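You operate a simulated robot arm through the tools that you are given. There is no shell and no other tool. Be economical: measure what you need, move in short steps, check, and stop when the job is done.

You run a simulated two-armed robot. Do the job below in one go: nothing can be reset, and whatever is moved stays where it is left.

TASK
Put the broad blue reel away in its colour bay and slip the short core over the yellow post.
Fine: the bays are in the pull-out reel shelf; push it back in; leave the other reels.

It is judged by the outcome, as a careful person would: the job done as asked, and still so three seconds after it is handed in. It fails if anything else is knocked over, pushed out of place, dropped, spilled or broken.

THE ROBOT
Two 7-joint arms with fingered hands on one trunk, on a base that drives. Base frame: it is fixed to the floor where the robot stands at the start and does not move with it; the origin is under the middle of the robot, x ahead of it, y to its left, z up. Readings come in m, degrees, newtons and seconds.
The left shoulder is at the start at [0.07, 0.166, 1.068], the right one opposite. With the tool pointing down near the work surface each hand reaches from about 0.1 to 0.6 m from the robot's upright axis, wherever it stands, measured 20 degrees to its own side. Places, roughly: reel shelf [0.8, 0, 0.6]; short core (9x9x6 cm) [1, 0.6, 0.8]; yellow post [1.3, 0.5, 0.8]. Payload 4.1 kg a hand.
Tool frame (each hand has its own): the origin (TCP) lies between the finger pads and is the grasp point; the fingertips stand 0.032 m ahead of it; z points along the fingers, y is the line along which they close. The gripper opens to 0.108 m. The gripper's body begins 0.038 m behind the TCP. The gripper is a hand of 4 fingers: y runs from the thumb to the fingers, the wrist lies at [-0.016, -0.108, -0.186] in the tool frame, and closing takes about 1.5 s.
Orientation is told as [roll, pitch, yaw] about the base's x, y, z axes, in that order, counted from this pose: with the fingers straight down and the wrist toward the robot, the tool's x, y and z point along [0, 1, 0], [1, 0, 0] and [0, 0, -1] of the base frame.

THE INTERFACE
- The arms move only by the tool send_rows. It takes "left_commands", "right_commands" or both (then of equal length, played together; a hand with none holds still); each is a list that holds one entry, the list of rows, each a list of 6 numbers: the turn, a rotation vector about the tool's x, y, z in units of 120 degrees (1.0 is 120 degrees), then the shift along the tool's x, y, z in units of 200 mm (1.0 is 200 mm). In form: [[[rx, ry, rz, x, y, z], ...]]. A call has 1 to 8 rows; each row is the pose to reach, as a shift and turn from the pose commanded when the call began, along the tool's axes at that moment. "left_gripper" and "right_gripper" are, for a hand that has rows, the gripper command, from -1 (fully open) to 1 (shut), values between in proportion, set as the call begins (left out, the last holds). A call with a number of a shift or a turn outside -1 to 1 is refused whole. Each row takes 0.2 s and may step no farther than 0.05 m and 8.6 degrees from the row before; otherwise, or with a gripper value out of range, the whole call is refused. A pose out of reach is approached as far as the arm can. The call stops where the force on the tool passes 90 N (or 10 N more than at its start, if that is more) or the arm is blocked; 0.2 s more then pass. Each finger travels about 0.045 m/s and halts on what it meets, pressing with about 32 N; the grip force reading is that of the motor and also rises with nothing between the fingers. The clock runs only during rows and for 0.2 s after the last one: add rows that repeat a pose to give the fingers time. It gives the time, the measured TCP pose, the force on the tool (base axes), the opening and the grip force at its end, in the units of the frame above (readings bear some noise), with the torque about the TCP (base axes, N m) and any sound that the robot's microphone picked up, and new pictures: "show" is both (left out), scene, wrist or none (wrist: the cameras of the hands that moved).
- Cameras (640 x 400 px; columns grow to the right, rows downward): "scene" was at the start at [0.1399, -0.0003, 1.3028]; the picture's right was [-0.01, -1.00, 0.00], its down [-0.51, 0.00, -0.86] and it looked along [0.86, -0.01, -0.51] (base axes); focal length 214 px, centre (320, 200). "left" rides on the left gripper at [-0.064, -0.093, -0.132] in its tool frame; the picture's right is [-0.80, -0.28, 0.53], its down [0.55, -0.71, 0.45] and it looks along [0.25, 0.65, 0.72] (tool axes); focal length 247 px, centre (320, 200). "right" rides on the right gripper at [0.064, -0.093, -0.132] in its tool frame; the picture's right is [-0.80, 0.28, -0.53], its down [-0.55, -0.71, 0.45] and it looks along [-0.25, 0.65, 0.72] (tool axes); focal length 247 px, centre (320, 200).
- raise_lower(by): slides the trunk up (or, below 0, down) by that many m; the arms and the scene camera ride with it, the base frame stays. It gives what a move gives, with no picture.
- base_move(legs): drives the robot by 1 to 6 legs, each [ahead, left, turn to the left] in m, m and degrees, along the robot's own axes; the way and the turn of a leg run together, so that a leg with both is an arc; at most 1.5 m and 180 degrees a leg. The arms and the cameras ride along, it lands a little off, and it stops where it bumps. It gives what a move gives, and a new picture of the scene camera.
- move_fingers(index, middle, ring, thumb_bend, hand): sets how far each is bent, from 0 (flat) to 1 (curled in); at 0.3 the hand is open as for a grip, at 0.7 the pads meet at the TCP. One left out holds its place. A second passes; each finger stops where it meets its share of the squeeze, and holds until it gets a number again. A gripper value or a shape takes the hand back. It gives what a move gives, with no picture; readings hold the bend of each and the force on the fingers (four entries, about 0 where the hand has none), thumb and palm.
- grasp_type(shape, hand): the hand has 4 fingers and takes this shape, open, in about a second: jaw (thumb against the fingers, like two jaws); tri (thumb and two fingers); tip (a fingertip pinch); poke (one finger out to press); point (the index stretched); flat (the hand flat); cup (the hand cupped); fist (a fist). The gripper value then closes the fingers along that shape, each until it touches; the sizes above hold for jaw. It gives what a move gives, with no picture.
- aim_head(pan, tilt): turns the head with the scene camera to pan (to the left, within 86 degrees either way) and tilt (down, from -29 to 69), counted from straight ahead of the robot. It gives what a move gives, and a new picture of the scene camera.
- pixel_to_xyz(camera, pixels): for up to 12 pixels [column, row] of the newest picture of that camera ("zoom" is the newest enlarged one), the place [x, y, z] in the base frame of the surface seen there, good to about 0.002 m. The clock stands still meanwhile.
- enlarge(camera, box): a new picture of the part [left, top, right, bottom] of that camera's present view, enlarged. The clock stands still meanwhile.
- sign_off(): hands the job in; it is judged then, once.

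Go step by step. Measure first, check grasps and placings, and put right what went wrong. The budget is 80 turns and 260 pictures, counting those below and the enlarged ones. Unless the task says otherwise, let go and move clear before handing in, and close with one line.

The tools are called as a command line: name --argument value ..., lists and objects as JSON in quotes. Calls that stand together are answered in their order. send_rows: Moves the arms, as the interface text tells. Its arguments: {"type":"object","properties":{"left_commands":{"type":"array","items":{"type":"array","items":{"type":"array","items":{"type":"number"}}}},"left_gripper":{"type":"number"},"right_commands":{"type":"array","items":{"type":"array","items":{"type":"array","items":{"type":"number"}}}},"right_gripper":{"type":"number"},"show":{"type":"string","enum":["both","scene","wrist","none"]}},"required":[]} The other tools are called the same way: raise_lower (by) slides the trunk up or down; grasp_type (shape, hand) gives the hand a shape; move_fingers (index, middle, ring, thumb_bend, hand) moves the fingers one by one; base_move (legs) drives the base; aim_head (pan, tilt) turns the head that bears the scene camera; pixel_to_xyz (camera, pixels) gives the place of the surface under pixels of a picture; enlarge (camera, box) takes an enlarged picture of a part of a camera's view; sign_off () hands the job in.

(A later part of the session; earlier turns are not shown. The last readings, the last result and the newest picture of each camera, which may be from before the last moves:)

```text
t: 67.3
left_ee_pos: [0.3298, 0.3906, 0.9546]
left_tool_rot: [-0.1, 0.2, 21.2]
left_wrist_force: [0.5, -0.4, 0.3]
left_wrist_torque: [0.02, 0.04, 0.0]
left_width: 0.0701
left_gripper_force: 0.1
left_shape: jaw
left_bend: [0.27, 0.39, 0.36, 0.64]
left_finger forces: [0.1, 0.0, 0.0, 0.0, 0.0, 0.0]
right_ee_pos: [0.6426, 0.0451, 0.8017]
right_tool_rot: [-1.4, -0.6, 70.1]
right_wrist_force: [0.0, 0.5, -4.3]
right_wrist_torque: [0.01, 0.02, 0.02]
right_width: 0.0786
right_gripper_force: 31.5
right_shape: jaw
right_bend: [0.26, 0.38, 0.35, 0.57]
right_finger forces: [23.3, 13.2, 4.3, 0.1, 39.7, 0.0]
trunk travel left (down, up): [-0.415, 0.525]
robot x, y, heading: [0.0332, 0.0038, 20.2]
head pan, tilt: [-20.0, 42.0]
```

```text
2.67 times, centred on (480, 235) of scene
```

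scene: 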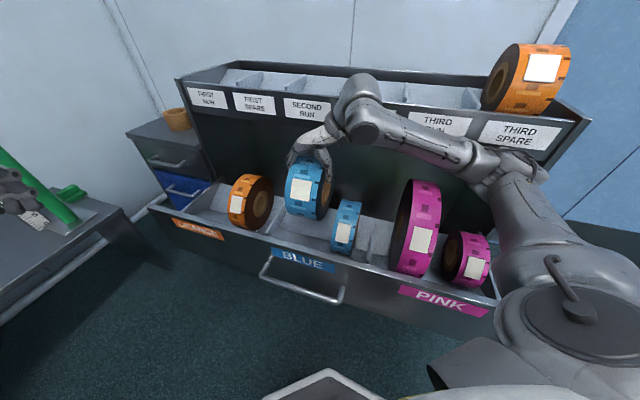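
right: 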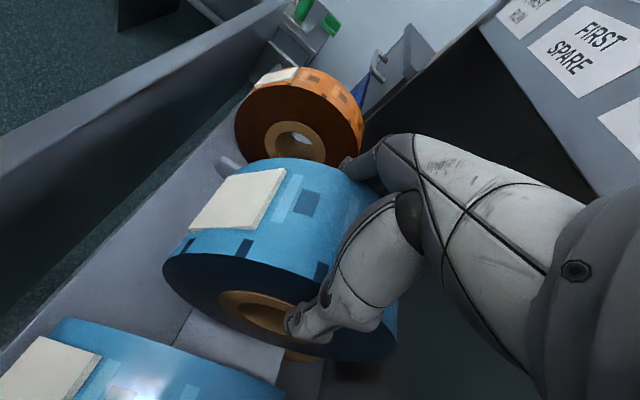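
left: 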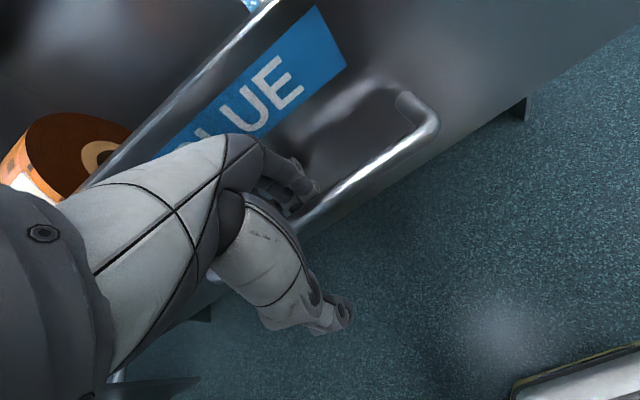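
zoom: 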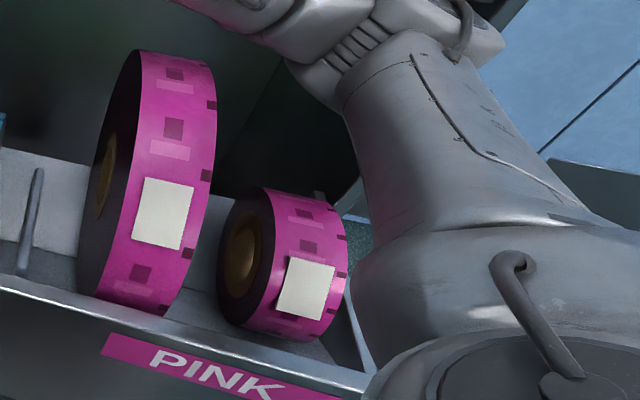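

pixel_to_xyz --camera "scene" --pixels '[[485, 180], [500, 165], [520, 170], [540, 175], [505, 200], [490, 230], [560, 200], [440, 150], [360, 110], [590, 110], [495, 290], [520, 230]]'

raise_lower --by 0.1

```text
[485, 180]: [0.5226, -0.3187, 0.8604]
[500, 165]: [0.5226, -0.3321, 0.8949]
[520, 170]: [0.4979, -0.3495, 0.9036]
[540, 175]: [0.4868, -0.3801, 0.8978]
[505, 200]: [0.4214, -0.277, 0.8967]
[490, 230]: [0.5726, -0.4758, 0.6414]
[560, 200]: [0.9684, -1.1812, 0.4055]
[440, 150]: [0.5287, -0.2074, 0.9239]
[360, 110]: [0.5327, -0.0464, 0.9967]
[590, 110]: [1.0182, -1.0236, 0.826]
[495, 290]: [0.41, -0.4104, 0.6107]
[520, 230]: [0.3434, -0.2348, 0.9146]
```

```text
t: 68.7
left_ee_pos: [0.3293, 0.3905, 1.0552]
left_tool_rot: [-0.1, 0.2, 21.3]
left_wrist_force: [0.2, 0.4, -0.3]
left_wrist_torque: [-0.04, -0.03, 0.03]
left_width: 0.0703
left_gripper_force: 0.1
left_shape: jaw
left_bend: [0.27, 0.39, 0.36, 0.64]
left_finger forces: [0.0, 0.0, 0.0, 0.0, 0.0, 0.0]
right_ee_pos: [0.6426, 0.0467, 0.9037]
right_tool_rot: [-1.4, -0.6, 70.2]
right_wrist_force: [0.1, 0.6, -3.8]
right_wrist_torque: [0.01, 0.01, -0.03]
right_width: 0.0786
right_gripper_force: 31.7
right_shape: jaw
right_bend: [0.26, 0.38, 0.35, 0.57]
right_finger forces: [23.3, 13.2, 4.2, 0.0, 39.9, 0.1]
trunk travel left (down, up): [-0.515, 0.425]
robot x, y, heading: [0.0375, -0.0019, 20.4]
head pan, tilt: [-20.0, 42.0]
```

The elbow sits near z 0.86, in front of the tray, so it was probably what caught. I'll raise the trunk further so the elbow stays high and lower the hand using the arm alone, correcting the small tilt.

raise_lower --by 0.17

send_rows --right_commands '[[[-0.0093, 0.0087, -0.0108, 0.02, 0.07, 0.15], [-0.0093, 0.0087, -0.0108, 0.02, 0.07, 0.35], [-0.0093, 0.0087, -0.0108, 0.02, 0.07, 0.55], [-0.0093, 0.0087, -0.0108, 0.02, 0.07, 0.75], [-0.0093, 0.0087, -0.0108, 0.02, 0.07, 0.95], [-0.0093, 0.0087, -0.0108, 0.02, 0.07, 1.0]]]' --show "scene"

```text
t: 70.6
left_ee_pos: [0.3278, 0.39, 1.2254]
left_tool_rot: [-0.1, 0.3, 21.4]
left_wrist_force: [0.3, 0.3, 0.1]
left_wrist_torque: [0.0, 0.03, -0.02]
left_width: 0.0701
left_gripper_force: 0.1
left_shape: jaw
left_bend: [0.27, 0.39, 0.36, 0.64]
left_finger forces: [0.1, 0.1, 0.1, 0.1, 0.0, 0.0]
right_ee_pos: [0.6435, 0.0459, 1.0727]
right_tool_rot: [-1.5, -0.5, 70.1]
right_wrist_force: [0.5, -0.9, -3.5]
right_wrist_torque: [0.04, 0.01, 0.02]
right_width: 0.0788
right_gripper_force: 32.6
right_shape: jaw
right_bend: [0.26, 0.38, 0.35, 0.57]
right_finger forces: [23.3, 13.3, 4.4, 0.1, 39.8, 0.0]
trunk travel left (down, up): [-0.685, 0.255]
robot x, y, heading: [0.0329, -0.0013, 20.1]
head pan, tilt: [-20.0, 42.0]
```

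```text
t: 72.0
left_ee_pos: [0.3297, 0.3902, 1.2254]
left_tool_rot: [-0.2, 0.2, 21.3]
left_wrist_force: [0.0, -0.5, 0.3]
left_wrist_torque: [0.03, -0.01, 0.02]
left_width: 0.0706
left_gripper_force: 0.0
left_shape: jaw
left_bend: [0.27, 0.39, 0.36, 0.64]
left_finger forces: [0.0, 0.1, 0.0, 0.0, 0.0, 0.1]
right_ee_pos: [0.6491, 0.0593, 0.8743]
right_tool_rot: [-0.6, -1.8, 71.3]
right_wrist_force: [0.1, -0.2, -3.3]
right_wrist_torque: [0.01, -0.02, 0.01]
right_width: 0.0781
right_gripper_force: 31.5
right_shape: jaw
right_bend: [0.26, 0.38, 0.35, 0.57]
right_finger forces: [22.9, 13.1, 4.3, 0.0, 39.3, 0.1]
trunk travel left (down, up): [-0.685, 0.255]
robot x, y, heading: [0.0376, -0.0014, 20.3]
head pan, tilt: [-20.0, 42.0]
```

scene: 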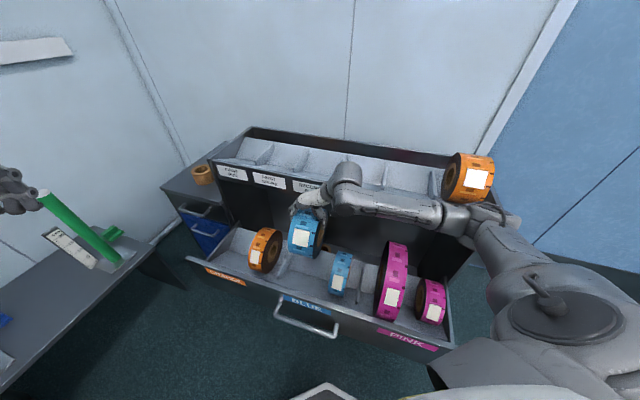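

pixel_to_xyz --camera "scene" --pixels '[[455, 215], [470, 225], [485, 212], [510, 218], [470, 205], [430, 210], [345, 175], [400, 175], [440, 245], [490, 260]]'

enlarge --camera "scene" --box '[280, 130, 536, 290]'

```text
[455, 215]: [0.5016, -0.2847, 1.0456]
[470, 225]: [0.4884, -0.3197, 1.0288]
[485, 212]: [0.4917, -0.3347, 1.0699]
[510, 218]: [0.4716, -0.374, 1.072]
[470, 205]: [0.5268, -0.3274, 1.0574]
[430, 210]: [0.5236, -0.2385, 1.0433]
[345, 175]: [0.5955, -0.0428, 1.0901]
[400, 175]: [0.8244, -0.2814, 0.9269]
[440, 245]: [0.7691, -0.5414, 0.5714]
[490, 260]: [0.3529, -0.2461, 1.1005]
```

```text
2.50 times, centred on (408, 210) of scene
```

zoom: 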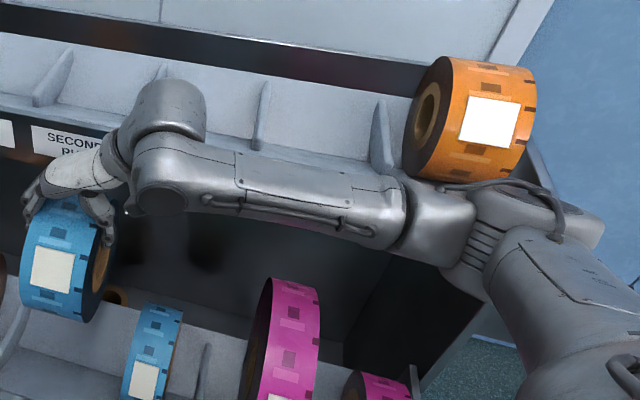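

The tall pink reel's top is at z≈0.815, right under my forearm, so that was the contact. I'll check that the pink and orange reels are still in place, then raise the trunk more so the forearm stays higher relative to the hand.

raise_lower --by 0.17

send_rows --right_commands '[[[0, 0, 0, 0, 0, 0.2], [0, 0, 0, 0, 0, 0.4], [0, 0, 0, 0, 0, 0.6], [0, 0, 0, 0, 0, 0.8], [0, 0, 0, 0, 0, 1.0], [0, 0, 0, 0, 0, 1.0]]]' --show "none"

aim_head --pan -22 --tilt 52

```text
t: 73.9
left_ee_pos: [0.3293, 0.3901, 1.3945]
left_tool_rot: [-0.2, 0.3, 21.3]
left_wrist_force: [-0.8, 0.1, -1.2]
left_wrist_torque: [0.0, 0.02, -0.01]
left_width: 0.0702
left_gripper_force: 0.0
left_shape: jaw
left_bend: [0.27, 0.39, 0.36, 0.64]
left_finger forces: [0.0, 0.0, 0.0, 0.0, 0.1, 0.0]
right_ee_pos: [0.6489, 0.0594, 1.0434]
right_tool_rot: [-0.5, -1.7, 71.4]
right_wrist_force: [0.9, 0.3, -4.6]
right_wrist_torque: [-0.02, 0.04, 0.0]
right_width: 0.0785
right_gripper_force: 31.9
right_shape: jaw
right_bend: [0.26, 0.38, 0.35, 0.57]
right_finger forces: [22.9, 13.0, 4.2, 0.1, 39.4, 0.0]
trunk travel left (down, up): [-0.855, 0.085]
robot x, y, heading: [0.0345, -0.0003, 20.3]
head pan, tilt: [-20.0, 42.0]
```

```text
t: 75.3
left_ee_pos: [0.3299, 0.3903, 1.395]
left_tool_rot: [-0.1, 0.3, 21.2]
left_wrist_force: [-0.4, 0.4, -0.3]
left_wrist_torque: [-0.03, -0.02, 0.01]
left_width: 0.0703
left_gripper_force: 0.0
left_shape: jaw
left_bend: [0.27, 0.39, 0.36, 0.64]
left_finger forces: [0.0, 0.0, 0.1, 0.1, 0.1, 0.1]
right_ee_pos: [0.6499, 0.0625, 0.8411]
right_tool_rot: [-0.7, -1.8, 71.3]
right_wrist_force: [0.1, -0.1, -4.8]
right_wrist_torque: [0.03, -0.02, -0.02]
right_width: 0.0787
right_gripper_force: 31.5
right_shape: jaw
right_bend: [0.26, 0.38, 0.35, 0.57]
right_finger forces: [22.5, 12.9, 4.1, 0.1, 38.9, 0.0]
trunk travel left (down, up): [-0.855, 0.085]
robot x, y, heading: [0.0367, 0.0008, 20.2]
head pan, tilt: [-20.0, 42.0]
```

```text
t: 76.0
left_ee_pos: [0.3287, 0.39, 1.3942]
left_tool_rot: [0.0, 0.2, 21.2]
left_wrist_force: [-0.8, -0.4, 0.0]
left_wrist_torque: [0.02, -0.02, 0.0]
left_width: 0.0701
left_gripper_force: 0.1
left_shape: jaw
left_bend: [0.27, 0.39, 0.36, 0.64]
left_finger forces: [0.1, 0.1, 0.0, 0.0, 0.0, 0.1]
right_ee_pos: [0.6513, 0.0633, 0.8416]
right_tool_rot: [-0.4, -1.7, 71.4]
right_wrist_force: [0.2, 0.1, -4.0]
right_wrist_torque: [0.04, 0.01, -0.01]
right_width: 0.0781
right_gripper_force: 31.7
right_shape: jaw
right_bend: [0.26, 0.38, 0.35, 0.57]
right_finger forces: [22.4, 13.0, 4.2, 0.0, 38.9, 0.1]
trunk travel left (down, up): [-0.855, 0.085]
robot x, y, heading: [0.0368, 0.0011, 20.3]
head pan, tilt: [-22.0, 52.0]
```

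scene: 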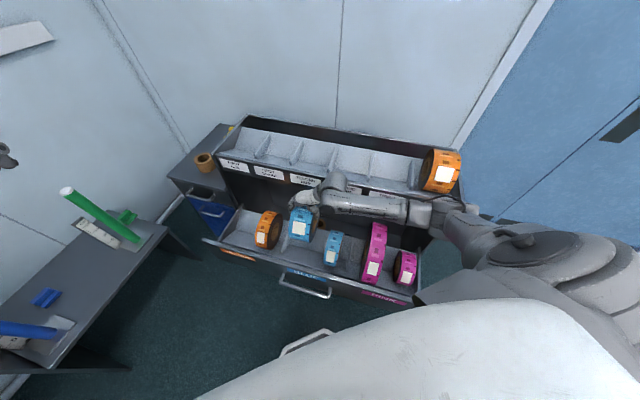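

enlarge --camera "scene" --box '[240, 150, 480, 300]'

pixel_to_xyz --camera "scene" --pixels '[[375, 205], [405, 207], [420, 212], [440, 208], [376, 235], [350, 205], [332, 185], [300, 215], [303, 293], [263, 218], [333, 240], [305, 212]]'

```text
2.67 times, centred on (360, 225) of scene
```

zoom: 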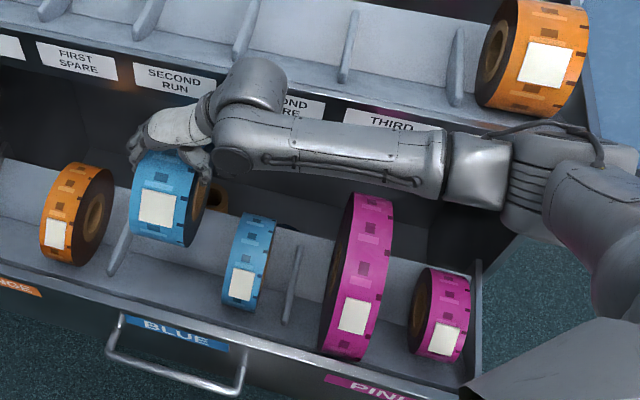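

```text
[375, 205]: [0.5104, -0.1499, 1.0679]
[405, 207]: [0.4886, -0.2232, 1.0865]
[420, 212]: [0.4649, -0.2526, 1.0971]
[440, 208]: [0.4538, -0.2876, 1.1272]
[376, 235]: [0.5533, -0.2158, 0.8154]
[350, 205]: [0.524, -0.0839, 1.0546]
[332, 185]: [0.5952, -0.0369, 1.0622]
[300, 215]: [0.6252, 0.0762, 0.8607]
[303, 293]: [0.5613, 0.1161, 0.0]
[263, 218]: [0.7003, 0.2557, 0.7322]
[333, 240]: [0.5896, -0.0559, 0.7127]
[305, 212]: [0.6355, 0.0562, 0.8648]
```

The forearm now rides about 0.23 m above the TCP, clear of the pink reel. I'll lower to near contact and re-check the handle position.

pixel_to_xyz --camera "zoom" --pixels '[[170, 372], [250, 222], [360, 200], [130, 200], [185, 245], [110, 270], [295, 250], [215, 215]]'

send_rows --right_commands '[[[0, 0, 0, 0.03, -0.025, 0.15], [0, 0, 0, 0.03, -0.025, 0.3], [0, 0, 0, 0.03, -0.025, 0.42], [0, 0, 0, 0.03, -0.025, 0.52], [0, 0, 0, 0.03, -0.025, 0.58], [0, 0, 0, 0.03, -0.025, 0.58]]]' --show "both"

```text
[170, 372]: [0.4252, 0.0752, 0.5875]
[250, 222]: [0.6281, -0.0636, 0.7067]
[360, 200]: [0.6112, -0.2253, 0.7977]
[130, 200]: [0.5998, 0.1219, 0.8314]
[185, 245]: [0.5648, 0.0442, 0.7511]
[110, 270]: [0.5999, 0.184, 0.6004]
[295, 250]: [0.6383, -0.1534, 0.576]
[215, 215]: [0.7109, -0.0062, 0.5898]
```

```text
t: 77.4
left_ee_pos: [0.3299, 0.3907, 1.3953]
left_tool_rot: [-0.1, 0.2, 21.4]
left_wrist_force: [0.4, -1.0, 0.0]
left_wrist_torque: [0.01, 0.02, 0.0]
left_width: 0.0703
left_gripper_force: 0.1
left_shape: jaw
left_bend: [0.27, 0.39, 0.36, 0.64]
left_finger forces: [0.0, 0.0, 0.0, 0.0, 0.0, 0.0]
right_ee_pos: [0.6487, 0.0641, 0.7278]
right_tool_rot: [-0.7, -1.7, 71.4]
right_wrist_force: [-0.3, -0.4, -3.2]
right_wrist_torque: [0.04, 0.03, 0.0]
right_width: 0.0784
right_gripper_force: 31.8
right_shape: jaw
right_bend: [0.26, 0.38, 0.35, 0.57]
right_finger forces: [22.4, 12.9, 4.2, 0.0, 38.7, 0.0]
trunk travel left (down, up): [-0.855, 0.085]
robot x, y, heading: [0.0342, -0.0023, 20.1]
head pan, tilt: [-22.0, 52.0]
```

scene: 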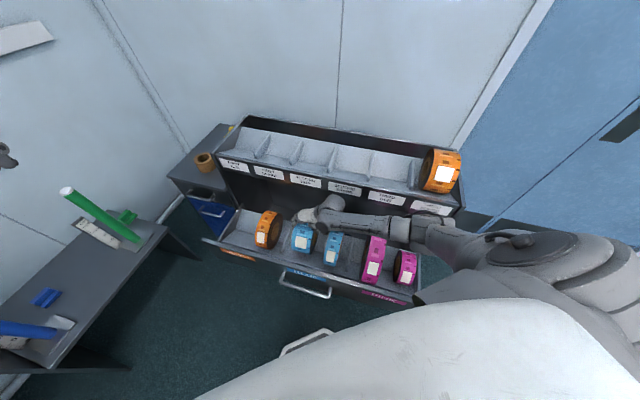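
right: 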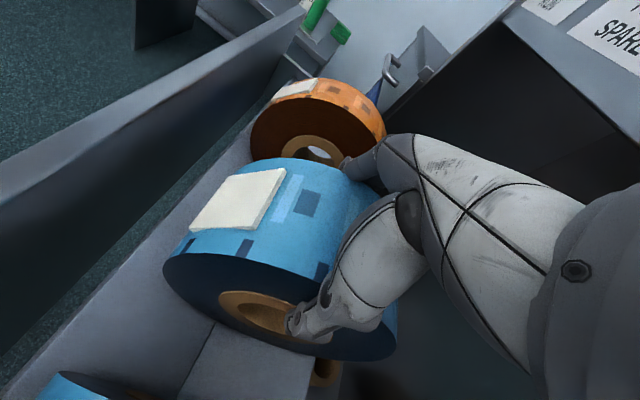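

No contact yet. I'll creep down until the reel seats.

send_rows --right_commands '[[[0, 0, 0, 0, 0, 0.03], [0, 0, 0, 0, 0, 0.06], [0, 0, 0, 0, 0, 0.09], [0, 0, 0, 0, 0, 0.115], [0, 0, 0, 0, 0, 0.14], [0, 0, 0, 0, 0, 0.14]]]' --show "both"

```text
t: 78.8
left_ee_pos: [0.3277, 0.3878, 1.3961]
left_tool_rot: [0.0, 0.1, 21.3]
left_wrist_force: [0.1, 0.8, -0.3]
left_wrist_torque: [-0.01, 0.01, -0.03]
left_width: 0.0704
left_gripper_force: 0.1
left_shape: jaw
left_bend: [0.27, 0.39, 0.36, 0.64]
left_finger forces: [0.0, 0.1, 0.0, 0.1, 0.0, 0.0]
right_ee_pos: [0.6494, 0.0635, 0.7012]
right_tool_rot: [-0.7, -1.8, 71.4]
right_wrist_force: [0.4, -2.0, 10.8]
right_wrist_torque: [0.21, -0.08, -0.03]
right_width: 0.0779
right_gripper_force: 31.4
right_shape: jaw
right_bend: [0.26, 0.38, 0.35, 0.57]
right_finger forces: [24.3, 13.3, 4.5, 0.0, 41.8, 0.0]
trunk travel left (down, up): [-0.855, 0.085]
robot x, y, heading: [0.0411, 0.0008, 20.3]
head pan, tilt: [-22.0, 52.0]
```

scene: 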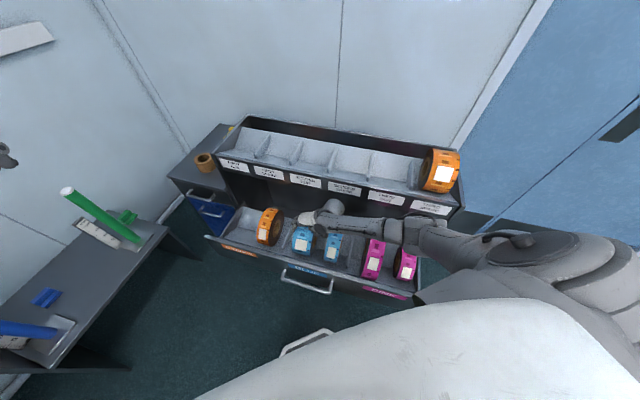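
right: 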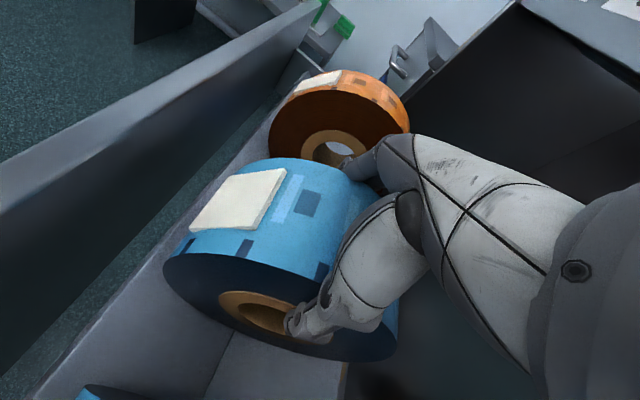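

Seated (vertical force rose to +11 N at z 0.701). I'll release and lift straight up.

send_rows --right_commands '[[[0, 0, 0, 0, 0, 0], [0, 0, 0, 0, 0, 0], [0, 0, 0, 0, 0, 0], [0, 0, 0, 0, 0, 0], [0, 0, 0, 0, 0, 0]]]' --right_gripper -1 --show "none"

send_rows --right_commands '[[[0, 0, 0, 0, 0, -0.1], [0, 0, 0, 0, 0, -0.25], [0, 0, 0, 0, 0, -0.4], [0, 0, 0, 0, 0, -0.6], [0, 0, 0, 0, 0, -0.8], [0, 0, 0, 0, 0, -1.0]]]' --show "both"

enlarge --camera "scene" --box '[190, 150, 446, 310]'

```text
t: 80.0
left_ee_pos: [0.3247, 0.3897, 1.396]
left_tool_rot: [-0.2, 0.0, 21.2]
left_wrist_force: [0.1, 0.3, 0.0]
left_wrist_torque: [0.01, 0.02, -0.01]
left_width: 0.0703
left_gripper_force: 0.2
left_shape: jaw
left_bend: [0.27, 0.39, 0.36, 0.64]
left_finger forces: [0.1, 0.0, 0.0, 0.0, 0.0, 0.1]
right_ee_pos: [0.648, 0.0652, 0.701]
right_tool_rot: [-0.7, -1.8, 71.4]
right_wrist_force: [-0.9, -1.9, 17.9]
right_wrist_torque: [-0.29, 0.11, -0.16]
right_width: 0.1079
right_gripper_force: 0.1
right_shape: jaw
right_bend: [0.27, 0.3, 0.3, 0.29]
right_finger forces: [9.7, 0.0, 0.0, 0.0, 14.5, 0.1]
trunk travel left (down, up): [-0.855, 0.085]
robot x, y, heading: [0.0361, 0.0033, 20.5]
head pan, tilt: [-22.0, 52.0]
```

```text
t: 81.4
left_ee_pos: [0.3287, 0.389, 1.3946]
left_tool_rot: [-0.1, 0.1, 21.3]
left_wrist_force: [-0.4, 0.1, -0.3]
left_wrist_torque: [0.01, 0.01, -0.03]
left_width: 0.0702
left_gripper_force: 0.1
left_shape: jaw
left_bend: [0.27, 0.39, 0.36, 0.64]
left_finger forces: [0.0, 0.0, 0.1, 0.0, 0.0, 0.0]
right_ee_pos: [0.6442, 0.0601, 0.8991]
right_tool_rot: [-0.5, -1.8, 71.4]
right_wrist_force: [0.3, -0.5, -0.8]
right_wrist_torque: [0.01, -0.03, 0.0]
right_width: 0.1077
right_gripper_force: 0.1
right_shape: jaw
right_bend: [0.3, 0.3, 0.3, 0.3]
right_finger forces: [0.1, 0.0, 0.0, 0.0, 0.0, 0.0]
trunk travel left (down, up): [-0.855, 0.085]
robot x, y, heading: [0.0357, 0.0041, 20.0]
head pan, tilt: [-22.0, 52.0]
```

scene: 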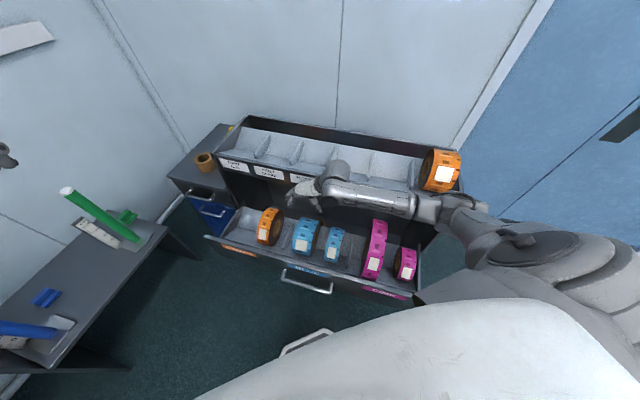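
right: 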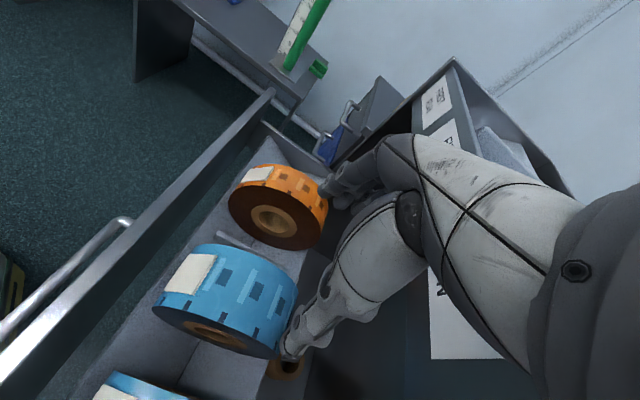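

```text
2.50 times, centred on (318, 230) of scene
```

zoom: 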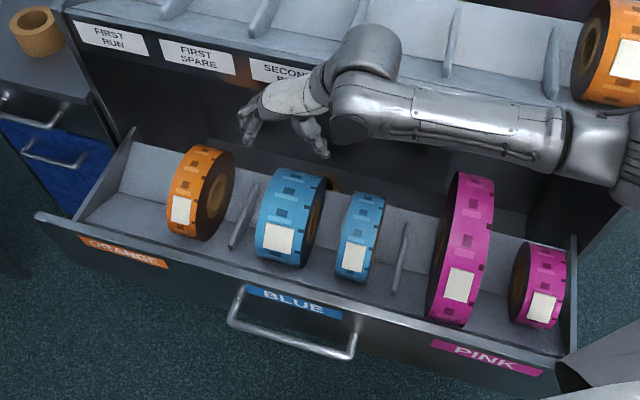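

The broad blue reel sits upright in the blue bay next to the narrow one. I'll retreat the right hand up and back, then square the base to close the drawer.

send_rows --right_commands '[[[0, 0, 0, 0, 0, -0.2], [0, 0, 0, 0, 0, -0.4], [0, 0, 0, 0, 0, -0.6], [0, 0, 0, 0, 0, -0.8], [0, 0, 0, 0, 0, -1.0]]]' --show "none"

send_rows --right_commands '[[[0, 0, 0, 0.13, -0.1, -0.1], [0, 0, 0, 0.26, -0.2, -0.2], [0, 0, 0, 0.39, -0.3, -0.3], [0, 0, 0, 0.52, -0.4, -0.4], [0, 0, 0, 0.65, -0.5, -0.5]]]' --show "none"

base_move --legs '[[0, 0, -38.6]]'

aim_head --pan 5 --tilt 52

```text
t: 82.6
left_ee_pos: [0.3293, 0.3896, 1.3945]
left_tool_rot: [-0.2, 0.3, 21.3]
left_wrist_force: [0.0, 0.2, 0.0]
left_wrist_torque: [-0.02, -0.01, 0.03]
left_width: 0.0701
left_gripper_force: 0.0
left_shape: jaw
left_bend: [0.27, 0.39, 0.36, 0.64]
left_finger forces: [0.0, 0.0, 0.0, 0.0, 0.0, 0.0]
right_ee_pos: [0.6407, 0.0546, 1.1]
right_tool_rot: [-0.6, -1.6, 71.4]
right_wrist_force: [-0.4, -0.8, 0.5]
right_wrist_torque: [-0.01, 0.02, 0.0]
right_width: 0.1079
right_gripper_force: 0.0
right_shape: jaw
right_bend: [0.3, 0.3, 0.3, 0.3]
right_finger forces: [0.1, 0.0, 0.1, 0.0, 0.1, 0.1]
trunk travel left (down, up): [-0.855, 0.085]
robot x, y, heading: [0.038, 0.0018, 20.2]
head pan, tilt: [-22.0, 52.0]
```

```text
t: 83.8
left_ee_pos: [0.3292, 0.392, 1.3955]
left_tool_rot: [-0.2, 0.3, 21.2]
left_wrist_force: [-0.5, -0.3, 0.5]
left_wrist_torque: [0.01, -0.02, 0.01]
left_width: 0.0705
left_gripper_force: 0.1
left_shape: jaw
left_bend: [0.27, 0.39, 0.36, 0.64]
left_finger forces: [0.1, 0.1, 0.0, 0.0, 0.0, 0.0]
right_ee_pos: [0.5438, 0.0211, 1.1863]
right_tool_rot: [-0.5, -1.6, 71.5]
right_wrist_force: [-0.5, 0.0, 0.0]
right_wrist_torque: [-0.01, -0.01, -0.01]
right_width: 0.1081
right_gripper_force: 0.1
right_shape: jaw
right_bend: [0.3, 0.3, 0.3, 0.3]
right_finger forces: [0.0, 0.0, 0.0, 0.1, 0.0, 0.0]
right hand out of reach, approached as far as the arm can: row 4, 5
trunk travel left (down, up): [-0.855, 0.085]
robot x, y, heading: [0.0355, -0.0033, 20.0]
head pan, tilt: [-22.0, 52.0]
```

```text
t: 86.0
left_ee_pos: [0.5082, 0.1255, 1.3956]
left_tool_rot: [-0.1, 0.2, -17.1]
left_wrist_force: [-0.1, 0.1, 0.3]
left_wrist_torque: [-0.01, -0.03, -0.01]
left_width: 0.0704
left_gripper_force: 0.0
left_shape: jaw
left_bend: [0.27, 0.39, 0.36, 0.64]
left_finger forces: [0.1, 0.0, 0.0, 0.1, 0.1, 0.0]
right_ee_pos: [0.4473, -0.3005, 1.1865]
right_tool_rot: [-0.4, -1.7, 33.1]
right_wrist_force: [-0.2, 0.0, 0.1]
right_wrist_torque: [0.01, -0.05, 0.0]
right_width: 0.1078
right_gripper_force: 0.1
right_shape: jaw
right_bend: [0.3, 0.3, 0.3, 0.3]
right_finger forces: [0.1, 0.1, 0.1, 0.1, 0.0, 0.0]
trunk travel left (down, up): [-0.855, 0.085]
robot x, y, heading: [0.0357, 0.0016, -18.4]
head pan, tilt: [-22.0, 52.0]
```

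scene: 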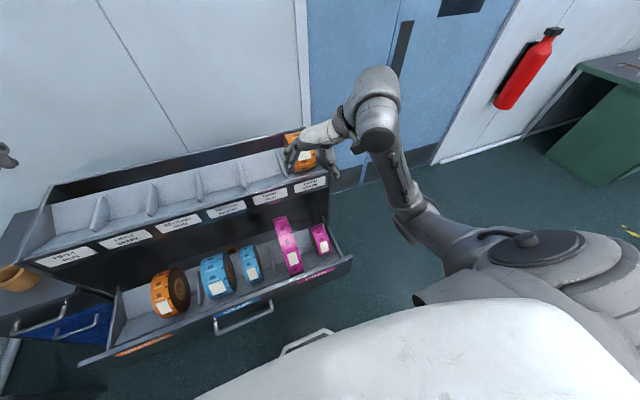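

```text
t: 86.9
left_ee_pos: [0.5071, 0.125, 1.3954]
left_tool_rot: [-0.1, 0.2, -17.1]
left_wrist_force: [0.6, -0.6, 0.7]
left_wrist_torque: [0.03, -0.03, -0.01]
left_width: 0.0705
left_gripper_force: 0.1
left_shape: jaw
left_bend: [0.27, 0.39, 0.36, 0.64]
left_finger forces: [0.0, 0.0, 0.0, 0.1, 0.0, 0.0]
right_ee_pos: [0.448, -0.299, 1.1873]
right_tool_rot: [-0.5, -1.7, 33.1]
right_wrist_force: [0.5, 0.1, -0.3]
right_wrist_torque: [-0.03, -0.01, 0.02]
right_width: 0.1078
right_gripper_force: 0.1
right_shape: jaw
right_bend: [0.3, 0.3, 0.3, 0.3]
right_finger forces: [0.0, 0.0, 0.1, 0.1, 0.0, 0.0]
trunk travel left (down, up): [-0.855, 0.085]
robot x, y, heading: [0.0386, 0.0019, -18.2]
head pan, tilt: [5.0, 52.0]
```

scene: 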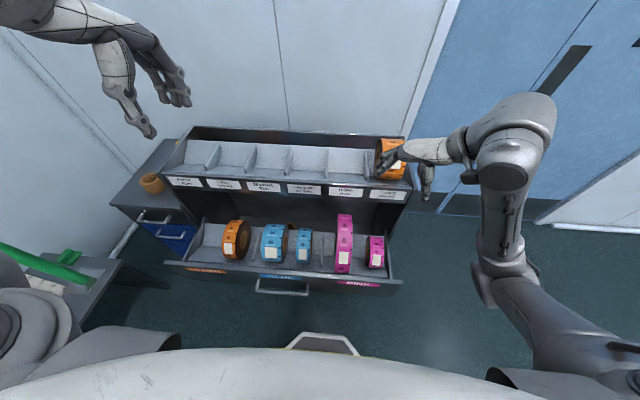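

Everything stands well. I'll back off 5 cm, lower the trunk, close the left hand and bring it down in front of the handle to push.

base_move --legs '[[-0.05, 0, 0]]'

raise_lower --by -0.28

send_rows --left_commands '[[[0, 0, 0.012, -0.07, -0.06, 0.2], [0, 0, 0.012, -0.14, -0.12, 0.4], [0, 0, 0.012, -0.21, -0.18, 0.6], [0, 0, 0.012, -0.28, -0.24, 0.8], [0, 0, 0.012, -0.35, -0.3, 1.0], [0, 0, 0.012, -0.35, -0.3, 1.0]]]' --left_gripper 1 --show "scene"

```text
t: 87.9
left_ee_pos: [0.4671, 0.1386, 1.3933]
left_tool_rot: [-0.2, 0.5, -17.0]
left_wrist_force: [1.0, 0.0, -0.6]
left_wrist_torque: [0.02, 0.06, -0.02]
left_width: 0.0701
left_gripper_force: 0.1
left_shape: jaw
left_bend: [0.27, 0.39, 0.36, 0.64]
left_finger forces: [0.0, 0.0, 0.0, 0.0, 0.1, 0.0]
right_ee_pos: [0.4073, -0.2852, 1.1833]
right_tool_rot: [-0.3, -1.5, 33.1]
right_wrist_force: [1.1, 0.4, 0.2]
right_wrist_torque: [0.02, 0.04, 0.04]
right_width: 0.1079
right_gripper_force: 0.0
right_shape: jaw
right_bend: [0.3, 0.3, 0.3, 0.3]
right_finger forces: [0.1, 0.0, 0.0, 0.0, 0.0, 0.0]
trunk travel left (down, up): [-0.855, 0.085]
robot x, y, heading: [-0.0087, 0.0119, -18.1]
head pan, tilt: [5.0, 52.0]
```

scene: 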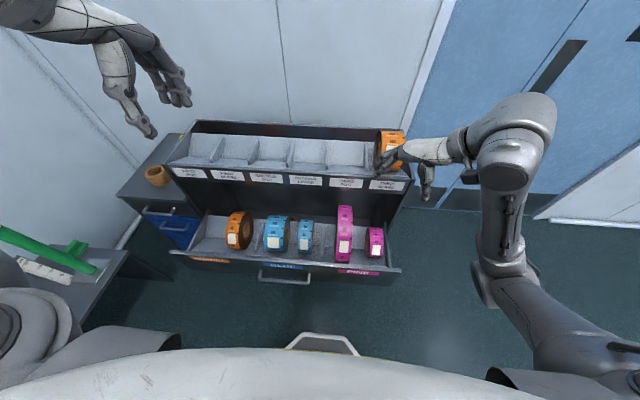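

```text
t: 90.7
left_ee_pos: [0.4602, 0.1403, 1.1153]
left_tool_rot: [-0.2, 0.1, -17.1]
left_wrist_force: [0.8, -0.2, -0.3]
left_wrist_torque: [-0.03, 0.0, -0.03]
left_width: 0.07
left_gripper_force: 0.1
left_shape: jaw
left_bend: [0.27, 0.39, 0.36, 0.64]
left_finger forces: [0.0, 0.0, 0.1, 0.0, 0.0, 0.0]
right_ee_pos: [0.4004, -0.2845, 0.9061]
right_tool_rot: [-0.4, -1.7, 33.2]
right_wrist_force: [0.5, -0.1, -0.5]
right_wrist_torque: [0.0, -0.01, -0.01]
right_width: 0.1081
right_gripper_force: 0.1
right_shape: jaw
right_bend: [0.3, 0.3, 0.3, 0.3]
right_finger forces: [0.0, 0.1, 0.1, 0.1, 0.0, 0.0]
trunk travel left (down, up): [-0.575, 0.365]
robot x, y, heading: [-0.01, 0.015, -18.2]
head pan, tilt: [5.0, 52.0]
```

```text
t: 92.1
left_ee_pos: [0.4465, 0.0672, 0.9317]
left_tool_rot: [-0.1, 0.2, -18.5]
left_wrist_force: [-0.7, -0.3, 0.2]
left_wrist_torque: [-0.02, -0.01, -0.01]
left_width: 0.0
left_gripper_force: 31.8
left_shape: jaw
left_bend: [0.7, 0.7, 0.7, 0.49]
left_finger forces: [0.1, 0.0, 0.0, 0.0, 0.0, 0.0]
left hand out of reach, approached as far as the arm can: row 3, 4, 5, 6
right_ee_pos: [0.4003, -0.2831, 0.9084]
right_tool_rot: [-0.6, -1.7, 33.1]
right_wrist_force: [-0.9, 0.3, 0.1]
right_wrist_torque: [0.0, -0.05, -0.01]
right_width: 0.1079
right_gripper_force: 0.1
right_shape: jaw
right_bend: [0.3, 0.3, 0.3, 0.3]
right_finger forces: [0.1, 0.0, 0.0, 0.0, 0.0, 0.0]
trunk travel left (down, up): [-0.575, 0.365]
robot x, y, heading: [-0.0127, 0.0158, -18.3]
head pan, tilt: [5.0, 52.0]
```

scene: 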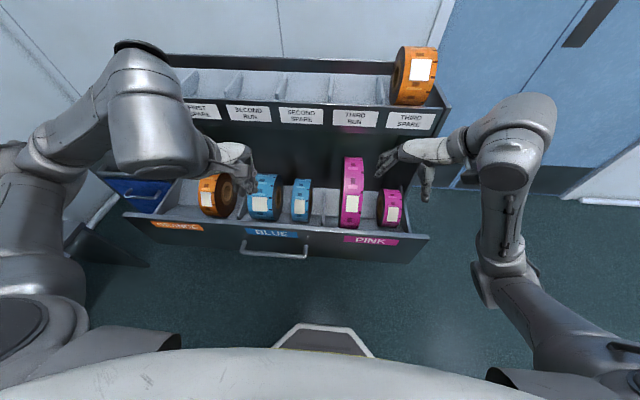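

The left hand reached its inner limit at u 0.40. I'll back the base 9 cm so it sits in front of the handle, then go down.

base_move --legs '[[-0.09, 0, 0]]'

send_rows --left_commands '[[[0, 0, 0, 0, 0, 0.2], [0, 0, 0, 0, 0, 0.4], [0, 0, 0, 0, 0, 0.6], [0, 0, 0, 0, 0, 0.8], [0, 0, 0, 0, 0, 1.0]]]' --show "none"

send_rows --left_commands '[[[0, 0, 0, 0, 0, 0.2], [0, 0, 0, 0, 0, 0.4], [0, 0, 0, 0, 0, 0.6], [0, 0, 0, 0, 0, 0.68]]]' --show "both"

```text
t: 93.2
left_ee_pos: [0.36, 0.0946, 0.9331]
left_tool_rot: [-0.2, 0.2, -18.6]
left_wrist_force: [-0.8, -0.2, -0.8]
left_wrist_torque: [0.01, -0.02, -0.04]
left_width: 0.0002
left_gripper_force: 31.6
left_shape: jaw
left_bend: [0.7, 0.7, 0.7, 0.49]
left_finger forces: [0.0, 0.0, 0.0, 0.1, 0.1, 0.1]
right_ee_pos: [0.3141, -0.2553, 0.9081]
right_tool_rot: [-0.5, -1.7, 33.1]
right_wrist_force: [-0.2, 0.3, -0.1]
right_wrist_torque: [0.03, -0.03, 0.0]
right_width: 0.1082
right_gripper_force: 0.0
right_shape: jaw
right_bend: [0.3, 0.3, 0.3, 0.3]
right_finger forces: [0.1, 0.0, 0.1, 0.1, 0.0, 0.1]
trunk travel left (down, up): [-0.575, 0.365]
robot x, y, heading: [-0.0951, 0.0452, -17.9]
head pan, tilt: [5.0, 52.0]
```

scene: 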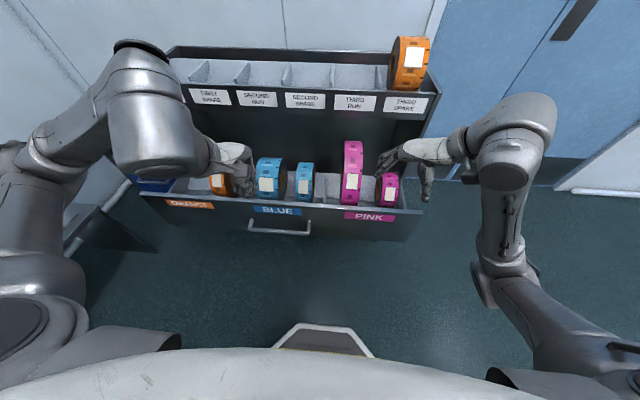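

```text
t: 94.4
left_ee_pos: [0.3619, 0.0945, 0.7299]
left_tool_rot: [-0.2, 0.3, -18.5]
left_wrist_force: [-0.2, -0.7, -0.8]
left_wrist_torque: [-0.03, 0.04, 0.02]
left_width: 0.0004
left_gripper_force: 32.0
left_shape: jaw
left_bend: [0.7, 0.7, 0.7, 0.49]
left_finger forces: [0.1, 0.1, 0.0, 0.1, 0.0, 0.1]
left hand out of reach, approached as far as the arm can: row 1, 2, 3
right_ee_pos: [0.3165, -0.2563, 0.9069]
right_tool_rot: [-0.5, -1.7, 33.2]
right_wrist_force: [-0.5, 0.2, 0.9]
right_wrist_torque: [-0.01, 0.04, -0.01]
right_width: 0.1079
right_gripper_force: 0.1
right_shape: jaw
right_bend: [0.3, 0.3, 0.3, 0.3]
right_finger forces: [0.1, 0.0, 0.0, 0.0, 0.1, 0.1]
trunk travel left (down, up): [-0.575, 0.365]
robot x, y, heading: [-0.0957, 0.0475, -18.0]
head pan, tilt: [5.0, 52.0]
```

```text
t: 95.4
left_ee_pos: [0.3581, 0.0945, 0.6253]
left_tool_rot: [-0.3, 0.7, -18.5]
left_wrist_force: [-1.3, 0.5, 0.5]
left_wrist_torque: [-0.01, -0.02, -0.02]
left_width: 0.0
left_gripper_force: 32.3
left_shape: jaw
left_bend: [0.7, 0.7, 0.7, 0.49]
left_finger forces: [0.0, 0.0, 0.0, 0.0, 0.1, 0.0]
left hand out of reach, approached as far as the arm can: row 3, 4
right_ee_pos: [0.3141, -0.2536, 0.9084]
right_tool_rot: [-0.7, -1.6, 33.2]
right_wrist_force: [-0.3, 0.1, 0.4]
right_wrist_torque: [-0.06, 0.0, -0.03]
right_width: 0.108
right_gripper_force: 0.1
right_shape: jaw
right_bend: [0.3, 0.3, 0.3, 0.3]
right_finger forces: [0.0, 0.0, 0.1, 0.0, 0.0, 0.0]
trunk travel left (down, up): [-0.575, 0.365]
robot x, y, heading: [-0.0994, 0.0438, -18.2]
head pan, tilt: [5.0, 52.0]
```

scene: 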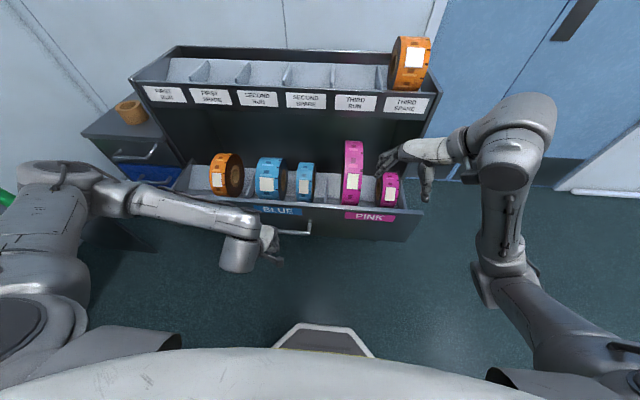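
left: 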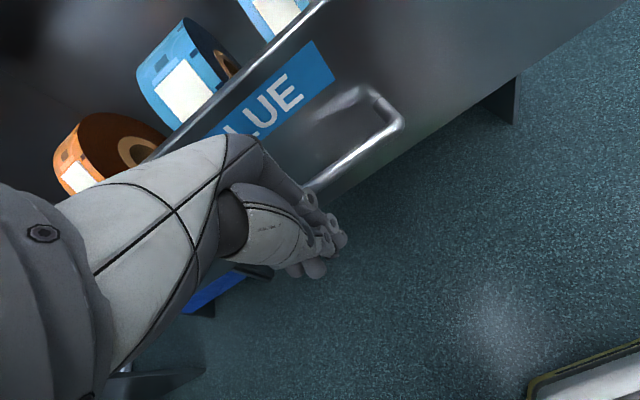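

The fingertips are just above bar level. I'll lower the trunk 4 cm, then drive 0.15 m ahead to push the drawer on its handle.

raise_lower --by -0.04

base_move --legs '[[0.15, 0, 0]]'

```text
t: 96.2
left_ee_pos: [0.3597, 0.0947, 0.5844]
left_tool_rot: [-0.2, 0.7, -18.4]
left_wrist_force: [0.3, 0.4, 0.0]
left_wrist_torque: [0.0, -0.01, 0.0]
left_width: 0.0
left_gripper_force: 32.6
left_shape: jaw
left_bend: [0.7, 0.7, 0.7, 0.49]
left_finger forces: [0.1, 0.0, 0.0, 0.0, 0.1, 0.0]
right_ee_pos: [0.3144, -0.2555, 0.8672]
right_tool_rot: [-0.6, -1.7, 33.3]
right_wrist_force: [-0.5, 0.0, 0.5]
right_wrist_torque: [0.01, 0.03, 0.01]
right_width: 0.1081
right_gripper_force: 0.1
right_shape: jaw
right_bend: [0.3, 0.3, 0.3, 0.3]
right_finger forces: [0.0, 0.0, 0.0, 0.1, 0.1, 0.1]
trunk travel left (down, up): [-0.535, 0.405]
robot x, y, heading: [-0.0967, 0.0456, -17.9]
head pan, tilt: [5.0, 52.0]
```

```text
t: 97.6
left_ee_pos: [0.5028, 0.0464, 0.5841]
left_tool_rot: [-0.2, 0.8, -18.4]
left_wrist_force: [0.6, 0.4, 0.4]
left_wrist_torque: [0.01, 0.02, 0.0]
left_width: 0.0
left_gripper_force: 31.8
left_shape: jaw
left_bend: [0.7, 0.7, 0.7, 0.49]
left_finger forces: [0.0, 0.0, 0.0, 0.1, 0.0, 0.0]
right_ee_pos: [0.4595, -0.3018, 0.8647]
right_tool_rot: [-0.5, -1.6, 33.2]
right_wrist_force: [-0.1, 0.2, 0.3]
right_wrist_torque: [0.0, 0.01, 0.0]
right_width: 0.1079
right_gripper_force: 0.0
right_shape: jaw
right_bend: [0.3, 0.3, 0.3, 0.3]
right_finger forces: [0.1, 0.0, 0.1, 0.0, 0.0, 0.0]
trunk travel left (down, up): [-0.535, 0.405]
robot x, y, heading: [0.0464, -0.004, -17.9]
head pan, tilt: [5.0, 52.0]
```

scene: 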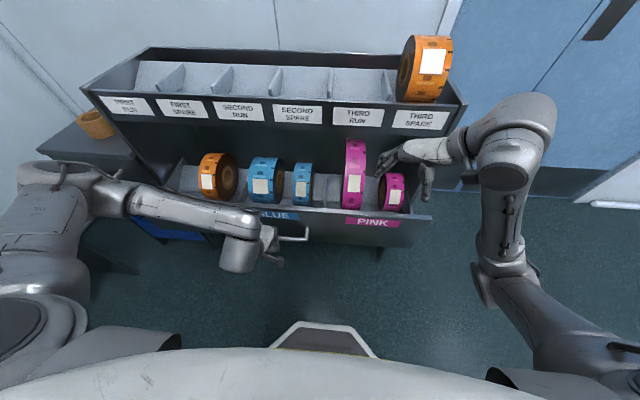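

The drawer is moving in with the push. I'll finish with the left arm, watching the force.

send_rows --left_commands '[[[0, 0, 0, 0, 0.12, 0], [0, 0, 0, 0, 0.24, 0], [0, 0, 0, 0, 0.36, 0], [0, 0, 0, 0, 0.48, 0], [0, 0, 0, 0, 0.58, 0], [0, 0, 0, 0, 0.66, 0], [0, 0, 0, 0, 0.73, 0], [0, 0, 0, 0, 0.8, 0]]]' --show "both"

```text
t: 99.5
left_ee_pos: [0.6373, 0.0, 0.5851]
left_tool_rot: [-0.6, 1.8, -18.6]
left_wrist_force: [-40.6, 24.0, 47.2]
left_wrist_torque: [0.2, -0.98, 0.2]
left_width: 0.0
left_gripper_force: 32.2
left_shape: jaw
left_bend: [0.7, 0.7, 0.7, 0.48]
left_finger forces: [34.4, 27.3, 14.3, 0.0, 0.0, 0.0]
right_ee_pos: [0.4523, -0.2981, 0.8717]
right_tool_rot: [-1.0, -2.0, 33.4]
right_wrist_force: [0.6, 1.0, 0.2]
right_wrist_torque: [0.0, -0.02, 0.01]
right_width: 0.1083
right_gripper_force: 0.1
right_shape: jaw
right_bend: [0.3, 0.3, 0.3, 0.3]
right_finger forces: [0.1, 0.1, 0.1, 0.0, 0.0, 0.0]
trunk travel left (down, up): [-0.535, 0.405]
robot x, y, heading: [0.0449, -0.0021, -17.7]
head pan, tilt: [5.0, 52.0]
stopped in row 8 (left hand): the force on the tool passed its limit at 91 N (the readings are from after the stop); the commanded pose is now the measured one
```

scene: 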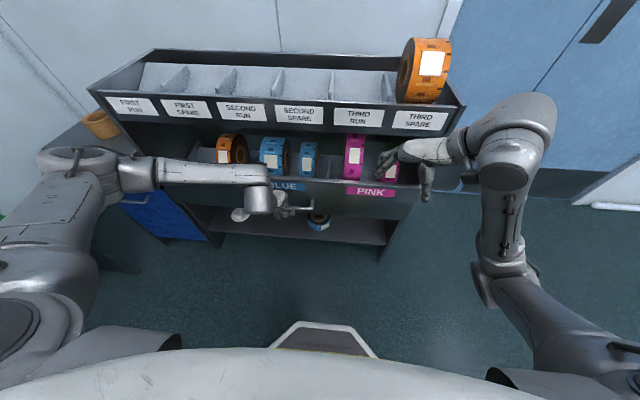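
left: 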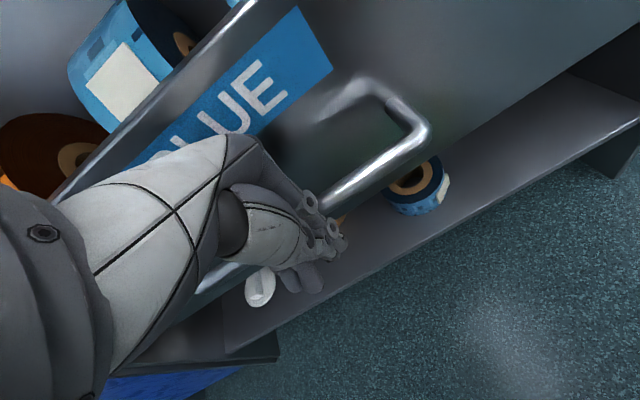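

The push met a hard stop at u 0.604, where the bar was originally. I'll back off, raise the hand and check the drawer position.

send_rows --left_commands '[[[0, 0, 0, 0, -0.12, 0], [0, 0, 0, 0, -0.3, 0], [0, 0, 0, 0, -0.45, 0], [0, 0, 0, 0, -0.45, -0.2], [0, 0, 0, 0, -0.45, -0.4], [0, 0, 0, 0, -0.45, -0.6], [0, 0, 0, 0, -0.45, -0.8], [0, 0, 0, 0, -0.45, -1.0]]]' --show "none"

send_rows --left_commands '[[[0, 0, 0, 0.1, 0, -0.2], [0, 0, 0, 0.2, 0, -0.4], [0, 0, 0, 0.3, 0, -0.6], [0, 0, 0, 0.4, 0, -0.8], [0, 0, 0, 0.4, 0, -1.0]]]' --left_gripper -1 --show "scene"

enlarge --camera "scene" --box '[170, 90, 426, 250]'

```text
t: 101.3
left_ee_pos: [0.564, 0.0261, 0.7838]
left_tool_rot: [-0.5, 2.0, -18.7]
left_wrist_force: [0.0, 0.0, 0.4]
left_wrist_torque: [-0.03, 0.01, -0.01]
left_width: 0.0
left_gripper_force: 32.1
left_shape: jaw
left_bend: [0.7, 0.7, 0.7, 0.49]
left_finger forces: [0.0, 0.1, 0.0, 0.0, 0.0, 0.0]
right_ee_pos: [0.4576, -0.2994, 0.8675]
right_tool_rot: [-0.5, -1.7, 33.4]
right_wrist_force: [-0.3, 0.1, 0.2]
right_wrist_torque: [0.0, -0.02, 0.0]
right_width: 0.108
right_gripper_force: 0.2
right_shape: jaw
right_bend: [0.3, 0.3, 0.3, 0.3]
right_finger forces: [0.0, 0.0, 0.0, 0.0, 0.0, 0.1]
trunk travel left (down, up): [-0.535, 0.405]
robot x, y, heading: [0.0439, -0.0055, -17.9]
head pan, tilt: [5.0, 52.0]
```

```text
t: 102.5
left_ee_pos: [0.5955, 0.1014, 0.9813]
left_tool_rot: [-0.4, 2.1, -18.6]
left_wrist_force: [0.2, -0.8, -0.3]
left_wrist_torque: [0.01, -0.02, -0.01]
left_width: 0.108
left_gripper_force: 0.1
left_shape: jaw
left_bend: [0.3, 0.3, 0.3, 0.3]
left_finger forces: [0.1, 0.0, 0.0, 0.0, 0.0, 0.0]
right_ee_pos: [0.4576, -0.3013, 0.867]
right_tool_rot: [-0.4, -1.7, 33.4]
right_wrist_force: [-0.1, -0.5, -0.1]
right_wrist_torque: [0.01, -0.04, 0.0]
right_width: 0.1083
right_gripper_force: 0.2
right_shape: jaw
right_bend: [0.3, 0.3, 0.3, 0.3]
right_finger forces: [0.0, 0.0, 0.1, 0.0, 0.0, 0.0]
trunk travel left (down, up): [-0.535, 0.405]
robot x, y, heading: [0.0472, -0.0024, -17.8]
head pan, tilt: [5.0, 52.0]
```

scene: 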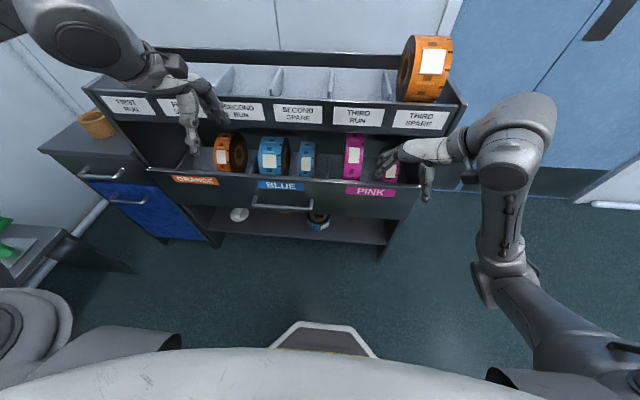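

```text
2.50 times, centred on (298, 170) of scene
```

zoom: 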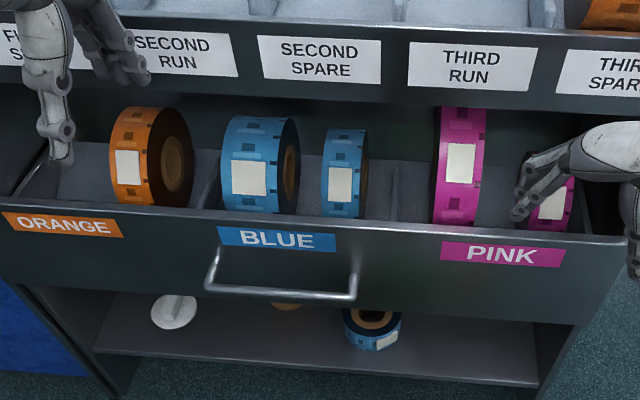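

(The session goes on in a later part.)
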